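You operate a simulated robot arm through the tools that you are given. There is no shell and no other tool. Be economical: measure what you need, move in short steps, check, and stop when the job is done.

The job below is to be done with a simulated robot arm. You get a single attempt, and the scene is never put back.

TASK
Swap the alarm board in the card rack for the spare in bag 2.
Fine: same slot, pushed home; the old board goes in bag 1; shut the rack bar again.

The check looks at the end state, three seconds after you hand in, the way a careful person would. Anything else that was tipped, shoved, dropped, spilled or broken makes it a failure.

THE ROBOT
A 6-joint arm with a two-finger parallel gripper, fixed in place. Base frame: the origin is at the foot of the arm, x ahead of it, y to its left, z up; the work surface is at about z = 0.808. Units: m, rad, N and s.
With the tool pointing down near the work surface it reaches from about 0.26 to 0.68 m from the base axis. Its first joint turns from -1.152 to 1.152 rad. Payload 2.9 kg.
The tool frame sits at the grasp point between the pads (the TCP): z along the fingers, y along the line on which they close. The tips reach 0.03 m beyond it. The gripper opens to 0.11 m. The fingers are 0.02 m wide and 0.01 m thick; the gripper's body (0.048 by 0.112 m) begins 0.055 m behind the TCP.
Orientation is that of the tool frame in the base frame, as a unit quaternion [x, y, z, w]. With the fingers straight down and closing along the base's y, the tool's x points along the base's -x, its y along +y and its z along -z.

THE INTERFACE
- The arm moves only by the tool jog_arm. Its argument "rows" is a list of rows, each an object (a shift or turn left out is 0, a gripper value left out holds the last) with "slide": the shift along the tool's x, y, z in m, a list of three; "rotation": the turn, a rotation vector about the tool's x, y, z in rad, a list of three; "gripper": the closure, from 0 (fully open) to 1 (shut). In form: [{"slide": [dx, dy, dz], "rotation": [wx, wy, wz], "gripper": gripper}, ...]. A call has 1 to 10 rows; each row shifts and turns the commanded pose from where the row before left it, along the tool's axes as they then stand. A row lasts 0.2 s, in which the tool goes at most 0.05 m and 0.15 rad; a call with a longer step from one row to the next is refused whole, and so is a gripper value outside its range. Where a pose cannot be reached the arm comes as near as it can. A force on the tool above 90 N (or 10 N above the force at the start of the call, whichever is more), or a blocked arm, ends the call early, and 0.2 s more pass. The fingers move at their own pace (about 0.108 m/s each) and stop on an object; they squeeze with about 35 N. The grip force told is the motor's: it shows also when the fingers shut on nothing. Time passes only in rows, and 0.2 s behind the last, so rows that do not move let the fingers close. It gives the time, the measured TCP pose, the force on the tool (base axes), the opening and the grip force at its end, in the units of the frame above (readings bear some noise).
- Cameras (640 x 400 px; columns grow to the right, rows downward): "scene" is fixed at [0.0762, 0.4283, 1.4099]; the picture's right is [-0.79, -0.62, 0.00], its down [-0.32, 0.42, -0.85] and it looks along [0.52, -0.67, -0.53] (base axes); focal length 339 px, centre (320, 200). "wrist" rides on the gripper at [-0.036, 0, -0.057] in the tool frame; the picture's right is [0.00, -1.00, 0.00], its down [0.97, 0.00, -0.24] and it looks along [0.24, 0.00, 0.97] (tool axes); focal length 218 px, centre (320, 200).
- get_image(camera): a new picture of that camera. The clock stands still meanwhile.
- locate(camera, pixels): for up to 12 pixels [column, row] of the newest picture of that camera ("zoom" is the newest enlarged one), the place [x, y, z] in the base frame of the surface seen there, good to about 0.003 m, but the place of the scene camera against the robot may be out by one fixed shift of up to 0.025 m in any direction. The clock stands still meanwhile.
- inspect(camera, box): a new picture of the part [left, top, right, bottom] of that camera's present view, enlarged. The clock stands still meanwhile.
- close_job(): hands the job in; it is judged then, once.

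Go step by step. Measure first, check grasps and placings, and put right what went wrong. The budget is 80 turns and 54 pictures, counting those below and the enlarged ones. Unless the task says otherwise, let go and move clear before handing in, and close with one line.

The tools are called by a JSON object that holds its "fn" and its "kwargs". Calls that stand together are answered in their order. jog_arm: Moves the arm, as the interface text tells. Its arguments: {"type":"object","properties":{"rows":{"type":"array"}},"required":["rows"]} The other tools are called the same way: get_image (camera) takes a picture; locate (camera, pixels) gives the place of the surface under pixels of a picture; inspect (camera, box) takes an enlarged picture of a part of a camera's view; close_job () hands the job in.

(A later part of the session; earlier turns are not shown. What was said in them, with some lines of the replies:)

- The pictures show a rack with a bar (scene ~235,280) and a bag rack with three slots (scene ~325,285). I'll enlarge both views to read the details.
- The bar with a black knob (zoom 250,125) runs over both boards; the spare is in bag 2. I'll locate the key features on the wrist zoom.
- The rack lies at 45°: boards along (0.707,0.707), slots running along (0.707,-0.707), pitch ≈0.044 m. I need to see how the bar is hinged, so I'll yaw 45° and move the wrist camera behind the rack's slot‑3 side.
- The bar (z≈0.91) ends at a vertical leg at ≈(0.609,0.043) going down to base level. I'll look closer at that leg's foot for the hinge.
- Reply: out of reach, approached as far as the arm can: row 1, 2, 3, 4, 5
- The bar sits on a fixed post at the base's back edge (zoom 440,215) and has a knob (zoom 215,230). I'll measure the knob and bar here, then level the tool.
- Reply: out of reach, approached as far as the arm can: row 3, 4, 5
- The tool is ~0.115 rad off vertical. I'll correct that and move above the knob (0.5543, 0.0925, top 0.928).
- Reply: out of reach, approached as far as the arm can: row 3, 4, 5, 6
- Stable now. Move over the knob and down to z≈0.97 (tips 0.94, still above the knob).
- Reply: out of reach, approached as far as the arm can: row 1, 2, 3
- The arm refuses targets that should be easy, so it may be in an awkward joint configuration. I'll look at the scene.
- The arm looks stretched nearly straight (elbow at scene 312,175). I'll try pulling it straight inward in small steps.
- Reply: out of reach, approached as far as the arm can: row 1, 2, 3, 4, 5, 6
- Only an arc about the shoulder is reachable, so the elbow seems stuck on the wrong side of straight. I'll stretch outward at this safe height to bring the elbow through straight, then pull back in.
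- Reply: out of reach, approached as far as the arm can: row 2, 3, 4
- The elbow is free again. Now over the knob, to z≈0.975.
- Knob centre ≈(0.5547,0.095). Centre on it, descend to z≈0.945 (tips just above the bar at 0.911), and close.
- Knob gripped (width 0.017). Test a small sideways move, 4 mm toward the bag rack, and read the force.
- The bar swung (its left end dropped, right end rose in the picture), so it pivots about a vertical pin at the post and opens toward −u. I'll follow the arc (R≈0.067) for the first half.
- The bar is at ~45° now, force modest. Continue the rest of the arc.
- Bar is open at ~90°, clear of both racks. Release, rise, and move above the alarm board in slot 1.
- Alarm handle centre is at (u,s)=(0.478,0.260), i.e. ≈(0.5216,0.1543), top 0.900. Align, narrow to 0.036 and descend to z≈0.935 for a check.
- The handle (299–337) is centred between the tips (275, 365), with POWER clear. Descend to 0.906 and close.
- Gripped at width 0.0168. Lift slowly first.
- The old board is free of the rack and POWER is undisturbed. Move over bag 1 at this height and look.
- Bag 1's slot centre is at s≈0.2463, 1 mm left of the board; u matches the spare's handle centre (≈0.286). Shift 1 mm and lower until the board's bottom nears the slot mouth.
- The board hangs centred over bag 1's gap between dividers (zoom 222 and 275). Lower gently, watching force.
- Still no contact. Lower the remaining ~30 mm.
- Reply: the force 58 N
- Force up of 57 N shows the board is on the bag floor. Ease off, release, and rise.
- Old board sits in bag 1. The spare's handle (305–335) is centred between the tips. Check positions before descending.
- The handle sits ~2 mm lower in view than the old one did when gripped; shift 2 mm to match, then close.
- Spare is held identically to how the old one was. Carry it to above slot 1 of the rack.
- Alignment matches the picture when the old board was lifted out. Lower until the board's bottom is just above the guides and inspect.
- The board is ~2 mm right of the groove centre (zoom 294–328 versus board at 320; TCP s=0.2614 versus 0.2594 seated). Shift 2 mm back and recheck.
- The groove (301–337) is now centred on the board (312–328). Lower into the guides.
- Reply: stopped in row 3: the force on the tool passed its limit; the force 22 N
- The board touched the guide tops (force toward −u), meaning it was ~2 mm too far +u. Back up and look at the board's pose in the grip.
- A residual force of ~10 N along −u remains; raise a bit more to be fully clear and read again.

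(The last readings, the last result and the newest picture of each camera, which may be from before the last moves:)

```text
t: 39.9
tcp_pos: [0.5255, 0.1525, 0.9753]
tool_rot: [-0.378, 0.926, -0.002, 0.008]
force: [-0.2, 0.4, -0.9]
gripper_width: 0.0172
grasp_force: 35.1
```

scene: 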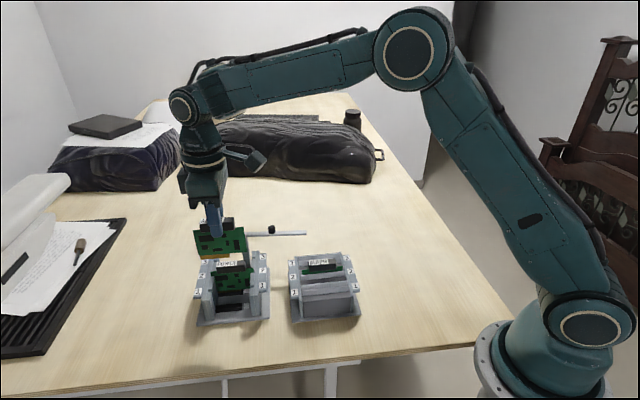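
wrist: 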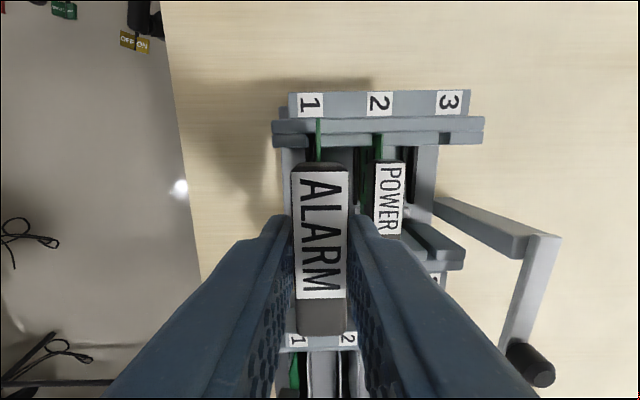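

Clear now. Level the tool (small tilt ≈0.015 rad and yaw 0.01), and recentre to the seated coordinates u=0.478, s=0.2595.

{"fn": "jog_arm", "kwargs": {"rows": [{"rotation": [-0.0099, 0.0132, -0.01]}, {"slide": [0.0012, 0.0043, 0]}, {}, {}]}}

{"fn": "get_image", "kwargs": {"camera": "wrist"}}

```text
t: 40.9
tcp_pos: [0.5226, 0.155, 0.9741]
tool_rot: [-0.383, 0.924, 0.0, 0.0]
force: [-0.7, 0.3, -0.6]
gripper_width: 0.0172
grasp_force: 34.7
```

```text
13 pictures are left
```

wrist: 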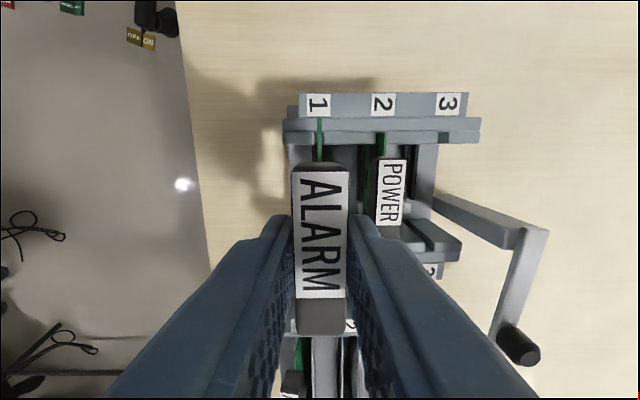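

{"fn": "locate", "kwargs": {"camera": "wrist", "pixels": [[319, 120], [319, 126], [319, 150], [319, 158], [305, 122], [305, 131], [305, 136], [305, 143], [340, 120], [340, 131], [340, 143], [318, 104]]}}

```text
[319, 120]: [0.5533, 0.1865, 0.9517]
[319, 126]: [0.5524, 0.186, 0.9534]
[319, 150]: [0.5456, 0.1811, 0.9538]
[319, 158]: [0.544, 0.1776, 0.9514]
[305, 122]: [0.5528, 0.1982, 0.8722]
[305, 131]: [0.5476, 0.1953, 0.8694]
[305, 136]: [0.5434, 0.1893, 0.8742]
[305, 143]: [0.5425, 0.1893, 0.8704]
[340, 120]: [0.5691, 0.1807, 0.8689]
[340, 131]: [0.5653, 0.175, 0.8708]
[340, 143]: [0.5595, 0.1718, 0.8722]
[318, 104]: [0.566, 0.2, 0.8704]
```

The board's +u end (u≈0.524) is almost touching the groove's back wall (u≈0.5245), so shift 1.5 mm toward −u, then descend carefully.

{"fn": "jog_arm", "kwargs": {"rows": [{"slide": [0.0015, 0, 0]}, {}, {"slide": [0, 0, 0.006]}, {"slide": [0, 0, 0.006]}, {"slide": [0, 0, 0.004]}, {"slide": [0, 0, 0.004]}, {}]}}

```text
t: 42.5
tcp_pos: [0.5213, 0.1532, 0.9551]
tool_rot: [-0.383, 0.924, 0.0, 0.0]
force: [-0.7, -0.7, -0.4]
gripper_width: 0.0172
grasp_force: 34.9
```

No contact at 0.955, past where it struck before. Continue gently.

{"fn": "jog_arm", "kwargs": {"rows": [{"slide": [0, 0, 0.004]}, {"slide": [0, 0, 0.004]}, {"slide": [0, 0, 0.004]}, {}]}}

{"fn": "inspect", "kwargs": {"camera": "wrist", "box": [260, 30, 400, 190]}}

```text
t: 43.5
tcp_pos: [0.5214, 0.1546, 0.9437]
tool_rot: [-0.383, 0.924, 0.0, 0.0]
force: [0.0, 0.1, -0.6]
gripper_width: 0.0169
grasp_force: 35.2
```

```text
2.50 times, centred on (330, 110) of wrist
```

zoom: 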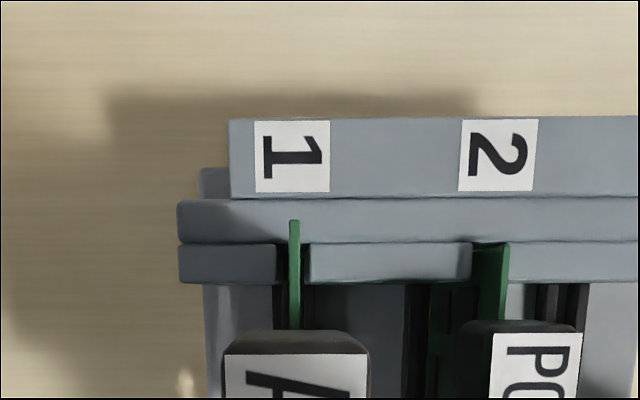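

The board is inside the groove, centred (zoom 289–299 within 277–308). Keep going down toward the connector.

{"fn": "jog_arm", "kwargs": {"rows": [{"slide": [0, 0, 0.006]}, {"slide": [0, 0, 0.006]}, {"slide": [0, 0, 0.006]}, {"slide": [0, 0, 0.006]}, {"slide": [0, 0, 0.005]}, {}]}}

```text
t: 44.9
tcp_pos: [0.5194, 0.154, 0.9149]
tool_rot: [-0.384, 0.923, 0.001, 0.001]
force: [-0.4, -0.3, -0.1]
gripper_width: 0.017
grasp_force: 34.6
```

{"fn": "jog_arm", "kwargs": {"rows": [{"slide": [0, 0, 0.004]}, {"slide": [0, 0, 0.003]}, {"slide": [0, 0, 0.002]}, {"slide": [0, 0, 0.002]}, {}]}}

```text
t: 46.1
tcp_pos: [0.5195, 0.1547, 0.9069]
tool_rot: [-0.383, 0.924, -0.001, 0.003]
force: [-11.6, -7.8, 43.7]
gripper_width: 0.017
grasp_force: 35.1
```

Resistance 44 N at z=0.907. Compare the handle's height with POWER's to see if it is home.

{"fn": "get_image", "kwargs": {"camera": "wrist"}}

{"fn": "locate", "kwargs": {"camera": "wrist", "pixels": [[320, 190], [320, 230], [320, 280], [315, 310], [460, 190], [465, 220], [470, 250], [315, 60]]}}

```text
11 pictures are left
```

wrist: 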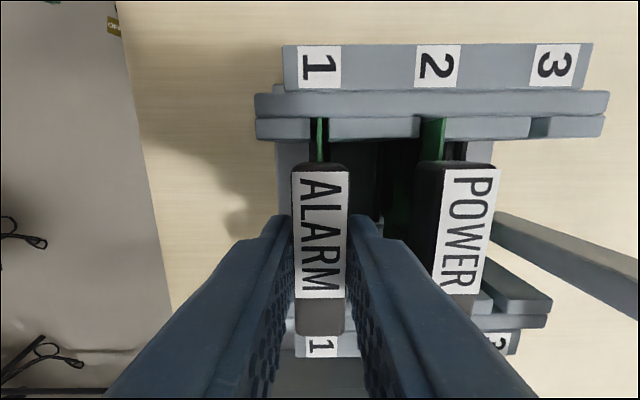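

```text
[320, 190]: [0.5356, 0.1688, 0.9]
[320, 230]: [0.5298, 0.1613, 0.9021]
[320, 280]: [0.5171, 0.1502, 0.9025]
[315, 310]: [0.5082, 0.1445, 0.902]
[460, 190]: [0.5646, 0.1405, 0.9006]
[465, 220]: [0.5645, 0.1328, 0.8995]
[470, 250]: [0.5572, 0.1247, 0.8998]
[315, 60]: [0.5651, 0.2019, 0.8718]
```

The ALARM top (~0.902) is 1–2 mm above POWER (0.900), so it isn't fully home. Push a little more.

{"fn": "jog_arm", "kwargs": {"rows": [{"slide": [0, 0, 0.0012]}, {"slide": [0, 0, 0.0012]}, {}]}}

```text
t: 46.9
tcp_pos: [0.5213, 0.1537, 0.907]
tool_rot: [-0.383, 0.924, -0.001, 0.005]
force: [-15.8, -6.7, 55.4]
gripper_width: 0.017
grasp_force: 34.9
```

{"fn": "jog_arm", "kwargs": {"rows": [{"slide": [0, 0, 0.0012]}, {"slide": [0, 0, 0.0012]}, {"slide": [0, 0, 0.0012]}, {}]}}

{"fn": "locate", "kwargs": {"camera": "wrist", "pixels": [[320, 200]]}}

```text
t: 47.9
tcp_pos: [0.5207, 0.1548, 0.8993]
tool_rot: [-0.385, 0.923, 0.0, 0.004]
force: [-3.6, 2.2, 34.4]
gripper_width: 0.0171
grasp_force: 35.3
```

```text
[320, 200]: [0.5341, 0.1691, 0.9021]
```

It gave way to z=0.899. Check heights with a fresh picture.

{"fn": "get_image", "kwargs": {"camera": "wrist"}}

{"fn": "locate", "kwargs": {"camera": "wrist", "pixels": [[320, 190], [320, 230], [320, 280], [315, 310], [465, 200], [470, 220], [475, 250], [318, 60], [318, 125]]}}

```text
10 pictures are left
```

wrist: 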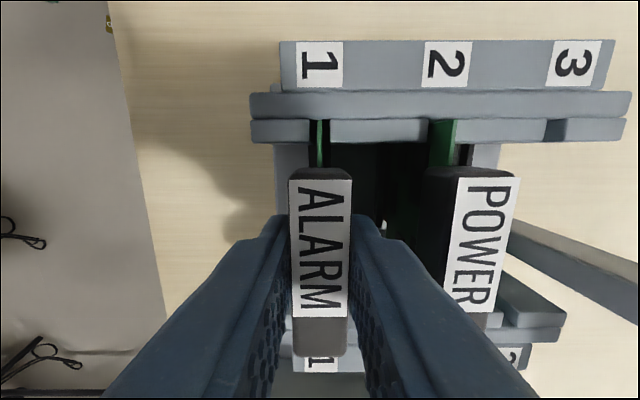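

```text
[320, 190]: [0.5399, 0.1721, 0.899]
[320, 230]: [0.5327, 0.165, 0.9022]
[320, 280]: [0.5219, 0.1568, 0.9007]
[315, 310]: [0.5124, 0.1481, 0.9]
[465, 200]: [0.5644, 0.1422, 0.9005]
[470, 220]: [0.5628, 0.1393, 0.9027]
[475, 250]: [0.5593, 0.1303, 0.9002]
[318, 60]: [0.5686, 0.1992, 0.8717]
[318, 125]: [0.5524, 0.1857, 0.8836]
```

The handle tops now read equal (~0.9005 vs ~0.901). To be sure it's home, release, shut the fingers above the handle and press on its top.

{"fn": "jog_arm", "kwargs": {"rows": [{"slide": [0, 0, -0.001], "gripper": 0.67}, {}, {"slide": [0, 0, -0.02]}, {"slide": [0, 0, -0.025], "gripper": 1}, {}, {}, {"slide": [0, 0, 0.006]}, {"slide": [0, 0, 0.003]}, {}]}}

```text
t: 49.9
tcp_pos: [0.5193, 0.1539, 0.9342]
tool_rot: [-0.382, 0.924, 0.0, 0.0]
force: [-6.8, -9.2, 2.9]
gripper_width: 0.0169
grasp_force: 35.5
```

Width 0.0169 means the fingers are holding the handle — the board may have come up or something else was gripped. Look.

{"fn": "get_image", "kwargs": {"camera": "wrist"}}

{"fn": "locate", "kwargs": {"camera": "wrist", "pixels": [[320, 190], [320, 230], [320, 260], [400, 200], [420, 200], [318, 90], [318, 130]]}}

```text
9 pictures are left
```

wrist: 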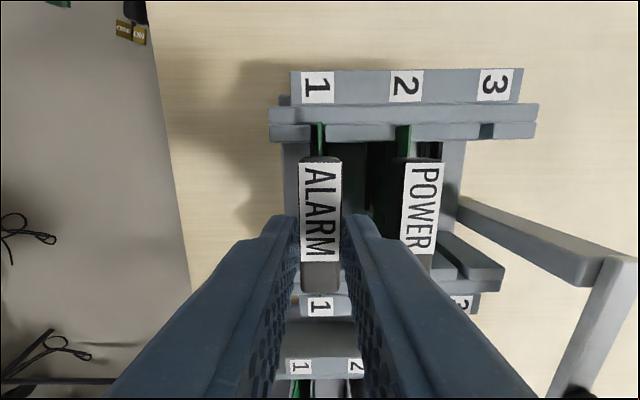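

```text
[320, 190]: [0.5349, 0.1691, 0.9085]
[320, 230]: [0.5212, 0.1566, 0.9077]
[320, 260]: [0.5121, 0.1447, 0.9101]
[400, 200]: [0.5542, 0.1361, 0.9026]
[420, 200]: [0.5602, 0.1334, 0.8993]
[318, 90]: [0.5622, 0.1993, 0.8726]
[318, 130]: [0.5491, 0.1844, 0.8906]
```

My mistake: the fingers shut while still rising and pulled the board up ~8 mm (it's still in its guides). Open, rise fully, then shut, with no overlap.

{"fn": "jog_arm", "kwargs": {"rows": [{"gripper": 0.67}, {}, {"slide": [0, 0, -0.02]}, {"slide": [0, 0, -0.012]}, {}, {"gripper": 1}, {}, {}]}}

```text
t: 51.7
tcp_pos: [0.5206, 0.1526, 0.9676]
tool_rot: [-0.384, 0.923, 0.0, 0.001]
force: [-0.5, 1.1, 1.4]
gripper_width: 0.0002
grasp_force: 35.0
```

Fingers shut clear above the handle. Descend and press.

{"fn": "jog_arm", "kwargs": {"rows": [{"slide": [-0.0015, 0.0006, 0.012]}, {"slide": [0, 0, 0.012]}, {"slide": [0, 0, 0.006]}, {"slide": [0, 0, 0.003]}, {"slide": [0, 0, 0.002]}, {}]}}

```text
t: 53.1
tcp_pos: [0.5208, 0.155, 0.9311]
tool_rot: [-0.384, 0.923, 0.0, 0.0]
force: [0.3, -0.2, -0.5]
gripper_width: 0.0001
grasp_force: 34.5
```

{"fn": "jog_arm", "kwargs": {"rows": [{"slide": [0, 0, 0.0015]}, {"slide": [0, 0, 0.0015]}, {"slide": [0, 0, 0.0015]}, {}]}}

```text
t: 54.1
tcp_pos: [0.5217, 0.1554, 0.9301]
tool_rot: [-0.384, 0.924, -0.001, 0.002]
force: [-14.9, -7.9, 40.8]
gripper_width: 0.0
grasp_force: 35.4
```

Contact at tip height ≈0.900 with 41 N. Press harder, up to ~80 N.

{"fn": "jog_arm", "kwargs": {"rows": [{"slide": [0, 0, 0.0015]}, {"slide": [0, 0, 0.0015]}, {"slide": [0, 0, 0.001]}, {}]}}

```text
t: 55.1
tcp_pos: [0.5217, 0.1544, 0.9279]
tool_rot: [-0.383, 0.924, -0.001, 0.004]
force: [-21.2, -13.0, 66.5]
gripper_width: 0.0001
grasp_force: 35.0
```

Force climbs steadily without a give, so it seems home. Rise and measure both handle heights.

{"fn": "jog_arm", "kwargs": {"rows": [{"slide": [0, 0, -0.02]}, {"slide": [0, 0, -0.04]}, {"slide": [0, 0, -0.04]}, {}]}}

{"fn": "get_image", "kwargs": {"camera": "wrist"}}

{"fn": "locate", "kwargs": {"camera": "wrist", "pixels": [[323, 165], [330, 165], [323, 180], [330, 190], [327, 200], [370, 165], [378, 170], [374, 180], [378, 190], [374, 200]]}}

```text
t: 56.1
tcp_pos: [0.522, 0.1546, 1.0225]
tool_rot: [-0.383, 0.924, 0.0, -0.001]
force: [0.0, -0.3, 0.3]
gripper_width: 0.0
grasp_force: 34.6
```

```text
8 pictures are left
```

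wrist: 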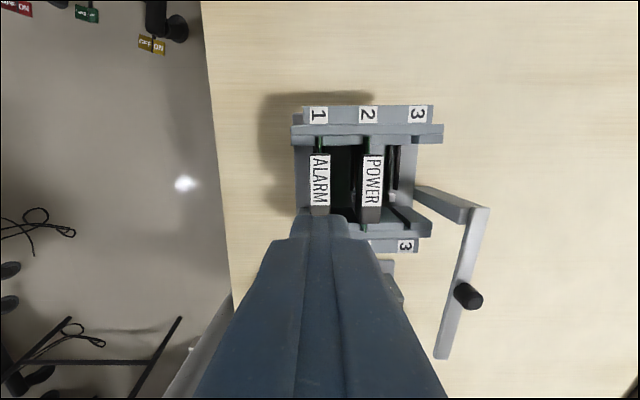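

```text
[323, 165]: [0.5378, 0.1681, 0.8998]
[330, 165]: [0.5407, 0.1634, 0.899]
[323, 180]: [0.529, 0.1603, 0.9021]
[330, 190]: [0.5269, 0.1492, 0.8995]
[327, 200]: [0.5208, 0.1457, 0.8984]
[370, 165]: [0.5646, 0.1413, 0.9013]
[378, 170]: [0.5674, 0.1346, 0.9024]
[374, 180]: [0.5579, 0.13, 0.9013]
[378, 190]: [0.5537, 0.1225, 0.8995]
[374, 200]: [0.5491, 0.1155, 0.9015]
```

ALARM (0.8998) and POWER (0.901) tops are level: the board is home. Now locate the bar knob (468,295) and move over it with fingers opened to 0.05.

{"fn": "locate", "kwargs": {"camera": "wrist", "pixels": [[462, 290], [474, 298], [468, 295], [460, 296], [470, 285], [476, 305]]}}

{"fn": "jog_arm", "kwargs": {"rows": [{"slide": [0.03, -0.04, 0], "gripper": 0.55}, {"slide": [0.03, -0.04, 0]}, {"slide": [0.027, -0.045, 0]}, {}, {}]}}

{"fn": "get_image", "kwargs": {"camera": "wrist"}}

```text
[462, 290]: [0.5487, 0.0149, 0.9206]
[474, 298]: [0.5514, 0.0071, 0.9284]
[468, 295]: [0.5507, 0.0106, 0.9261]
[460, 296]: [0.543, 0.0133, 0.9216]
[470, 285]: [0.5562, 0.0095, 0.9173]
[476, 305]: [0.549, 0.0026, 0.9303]
```

```text
refused: row 3 steps farther than a row can; nothing moved
```

```text
7 pictures are left
```

wrist: 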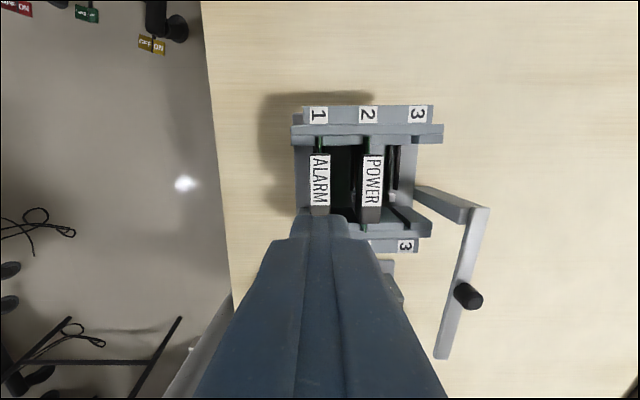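

Row too long; redo in shorter steps, to above the knob ≈(0.549,0.004).

{"fn": "jog_arm", "kwargs": {"rows": [{"slide": [0.0219, -0.0314, 0], "gripper": 0.55}, {"slide": [0.0219, -0.0314, 0]}, {"slide": [0.0219, -0.0314, 0]}, {"slide": [0.0219, -0.0314, 0]}, {"slide": [0, 0, 0.045]}, {}]}}

{"fn": "get_image", "kwargs": {"camera": "wrist"}}

```text
t: 57.5
tcp_pos: [0.5483, 0.0044, 0.9779]
tool_rot: [-0.384, 0.923, 0.0, 0.001]
force: [0.7, 0.0, 0.8]
gripper_width: 0.0499
grasp_force: 0.1
```

```text
6 pictures are left
```

wrist: 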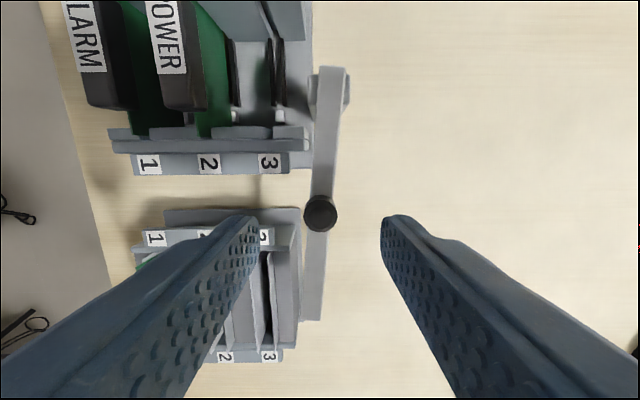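

Knob centred at (320,213). Shift 3 mm, descend to 0.945 and grip.

{"fn": "jog_arm", "kwargs": {"rows": [{"slide": [-0.003, 0, 0.017]}, {"slide": [0, 0, 0.016]}, {}, {"gripper": 1}, {}, {}]}}

{"fn": "jog_arm", "kwargs": {"rows": [{"slide": [-0.00092, 0.00731, 0]}, {"slide": [-0.00254, 0.00972, 0]}, {"slide": [-0.00397, 0.00923, 0]}, {"slide": [-0.00529, 0.00853, 0]}, {"slide": [-0.00651, 0.00764, 0]}, {}]}}

```text
t: 58.9
tcp_pos: [0.5496, 0.0065, 0.9425]
tool_rot: [-0.384, 0.923, -0.001, 0.001]
force: [0.6, 1.2, -0.7]
gripper_width: 0.0168
grasp_force: 34.6
```

```text
t: 60.3
tcp_pos: [0.5328, 0.0504, 0.943]
tool_rot: [-0.383, 0.924, -0.001, 0.001]
force: [-2.4, -4.9, 4.1]
gripper_width: 0.0168
grasp_force: 35.4
```

Following the arc well. Finish the swing to the shut position.

{"fn": "jog_arm", "kwargs": {"rows": [{"slide": [-0.00758, 0.0061, 0]}, {"slide": [-0.00848, 0.0048, 0]}, {"slide": [-0.00919, 0.0033, 0]}, {"slide": [-0.0097, 0.002, 0]}, {"slide": [-0.0085, 0.0008, 0]}, {}]}}

{"fn": "get_image", "kwargs": {"camera": "wrist"}}

```text
t: 61.7
tcp_pos: [0.5521, 0.0922, 0.9434]
tool_rot: [-0.385, 0.923, 0.0, -0.001]
force: [-1.6, -3.2, 0.1]
gripper_width: 0.0169
grasp_force: 35.5
```

```text
5 pictures are left
```

wrist: 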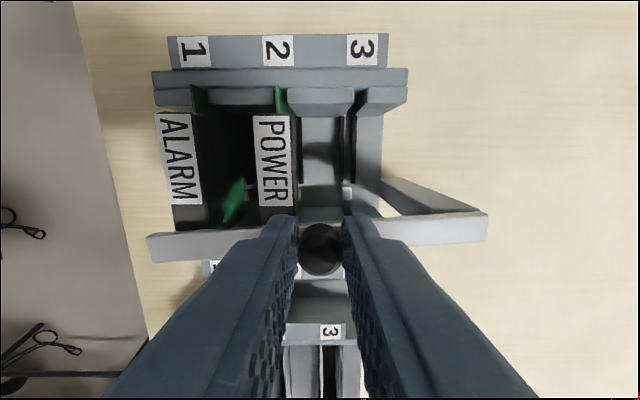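

Slightly short of shut (left end lower by ~18 px, as in the earlier 3 mm test). Move ~4.5 mm further.

{"fn": "jog_arm", "kwargs": {"rows": [{"slide": [-0.002, 0, 0]}, {"slide": [-0.0025, 0, 0]}, {}, {}]}}

{"fn": "get_image", "kwargs": {"camera": "wrist"}}

```text
t: 62.7
tcp_pos: [0.5564, 0.0969, 0.9454]
tool_rot: [-0.384, 0.923, 0.0, 0.0]
force: [-9.5, -1.5, 0.1]
gripper_width: 0.0172
grasp_force: 34.6
```

```text
4 pictures are left
```

wrist: 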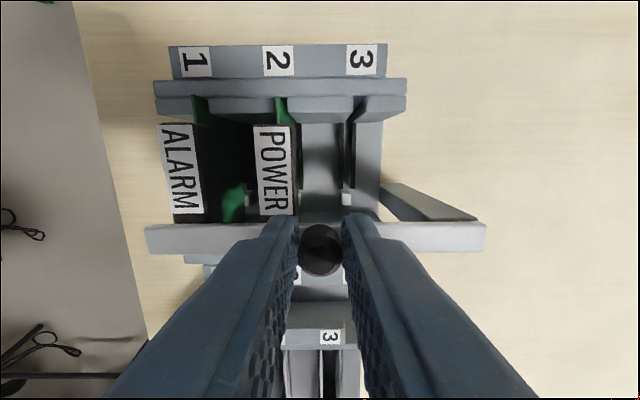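

Nearly level with the rack. One more 1.5 mm nudge against the stop, then release and rise.

{"fn": "jog_arm", "kwargs": {"rows": [{"slide": [-0.0015, 0, 0]}, {}, {}]}}

{"fn": "jog_arm", "kwargs": {"rows": [{"gripper": 0.5}, {}, {}, {"slide": [0, 0, -0.04]}, {"slide": [0, 0, -0.045]}, {"slide": [0, 0, -0.045]}, {}]}}

{"fn": "get_image", "kwargs": {"camera": "wrist"}}

```text
t: 63.5
tcp_pos: [0.5554, 0.0981, 0.9447]
tool_rot: [-0.383, 0.924, 0.001, -0.001]
force: [-20.1, -3.8, 4.9]
gripper_width: 0.0172
grasp_force: 34.9
```

```text
t: 65.1
tcp_pos: [0.5569, 0.1, 1.077]
tool_rot: [-0.383, 0.924, 0.0, 0.001]
force: [0.7, 0.0, 0.0]
gripper_width: 0.055
grasp_force: 0.1
```

```text
3 pictures are left
```

wrist: 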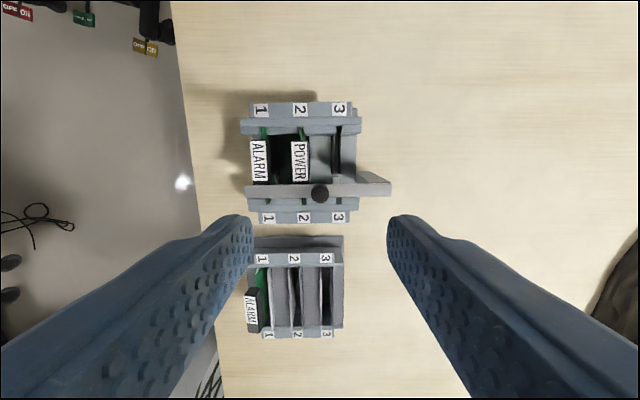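

Released; the bar looks shut. Check its angle and the boards in an enlarged view.

{"fn": "inspect", "kwargs": {"camera": "wrist", "box": [220, 90, 410, 235]}}

{"fn": "locate", "kwargs": {"camera": "wrist", "pixels": [[250, 188], [250, 195], [275, 191], [345, 188], [380, 186], [380, 192], [261, 110], [339, 109], [268, 218], [338, 216], [262, 259], [326, 334]]}}

```text
2.76 times, centred on (315, 162) of wrist
```

zoom: 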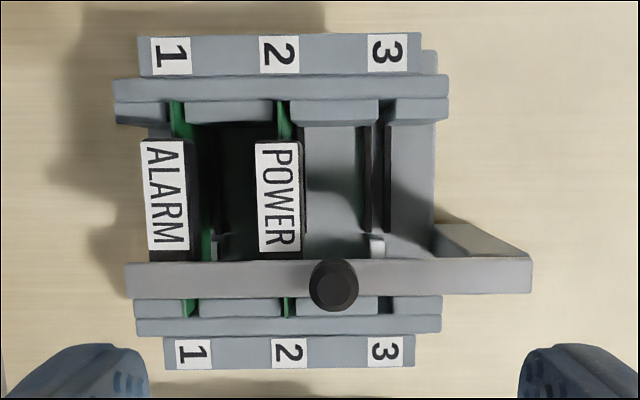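

```text
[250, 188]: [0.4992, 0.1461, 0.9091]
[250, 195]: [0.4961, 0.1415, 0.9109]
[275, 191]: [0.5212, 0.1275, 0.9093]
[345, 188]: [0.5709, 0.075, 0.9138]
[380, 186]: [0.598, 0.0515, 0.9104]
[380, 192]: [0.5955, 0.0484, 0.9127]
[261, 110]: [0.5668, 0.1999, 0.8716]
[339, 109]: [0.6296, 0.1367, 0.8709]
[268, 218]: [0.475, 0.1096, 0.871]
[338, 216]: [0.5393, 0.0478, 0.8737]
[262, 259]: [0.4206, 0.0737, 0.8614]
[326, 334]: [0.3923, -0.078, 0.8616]
```

The bar is parallel to the rack (both ≈0.6° in the zoom). The rack labels are where they began, the new board is level in slot 1, and the old one is in bag 1. The gripper is clear, so I'm handing in.

{"fn": "close_job", "kwargs": {}}

```text
The job is handed in.
```

The spare alarm board is pushed home in slot 1, the old one is in bag 1, and the rack bar is shut again.
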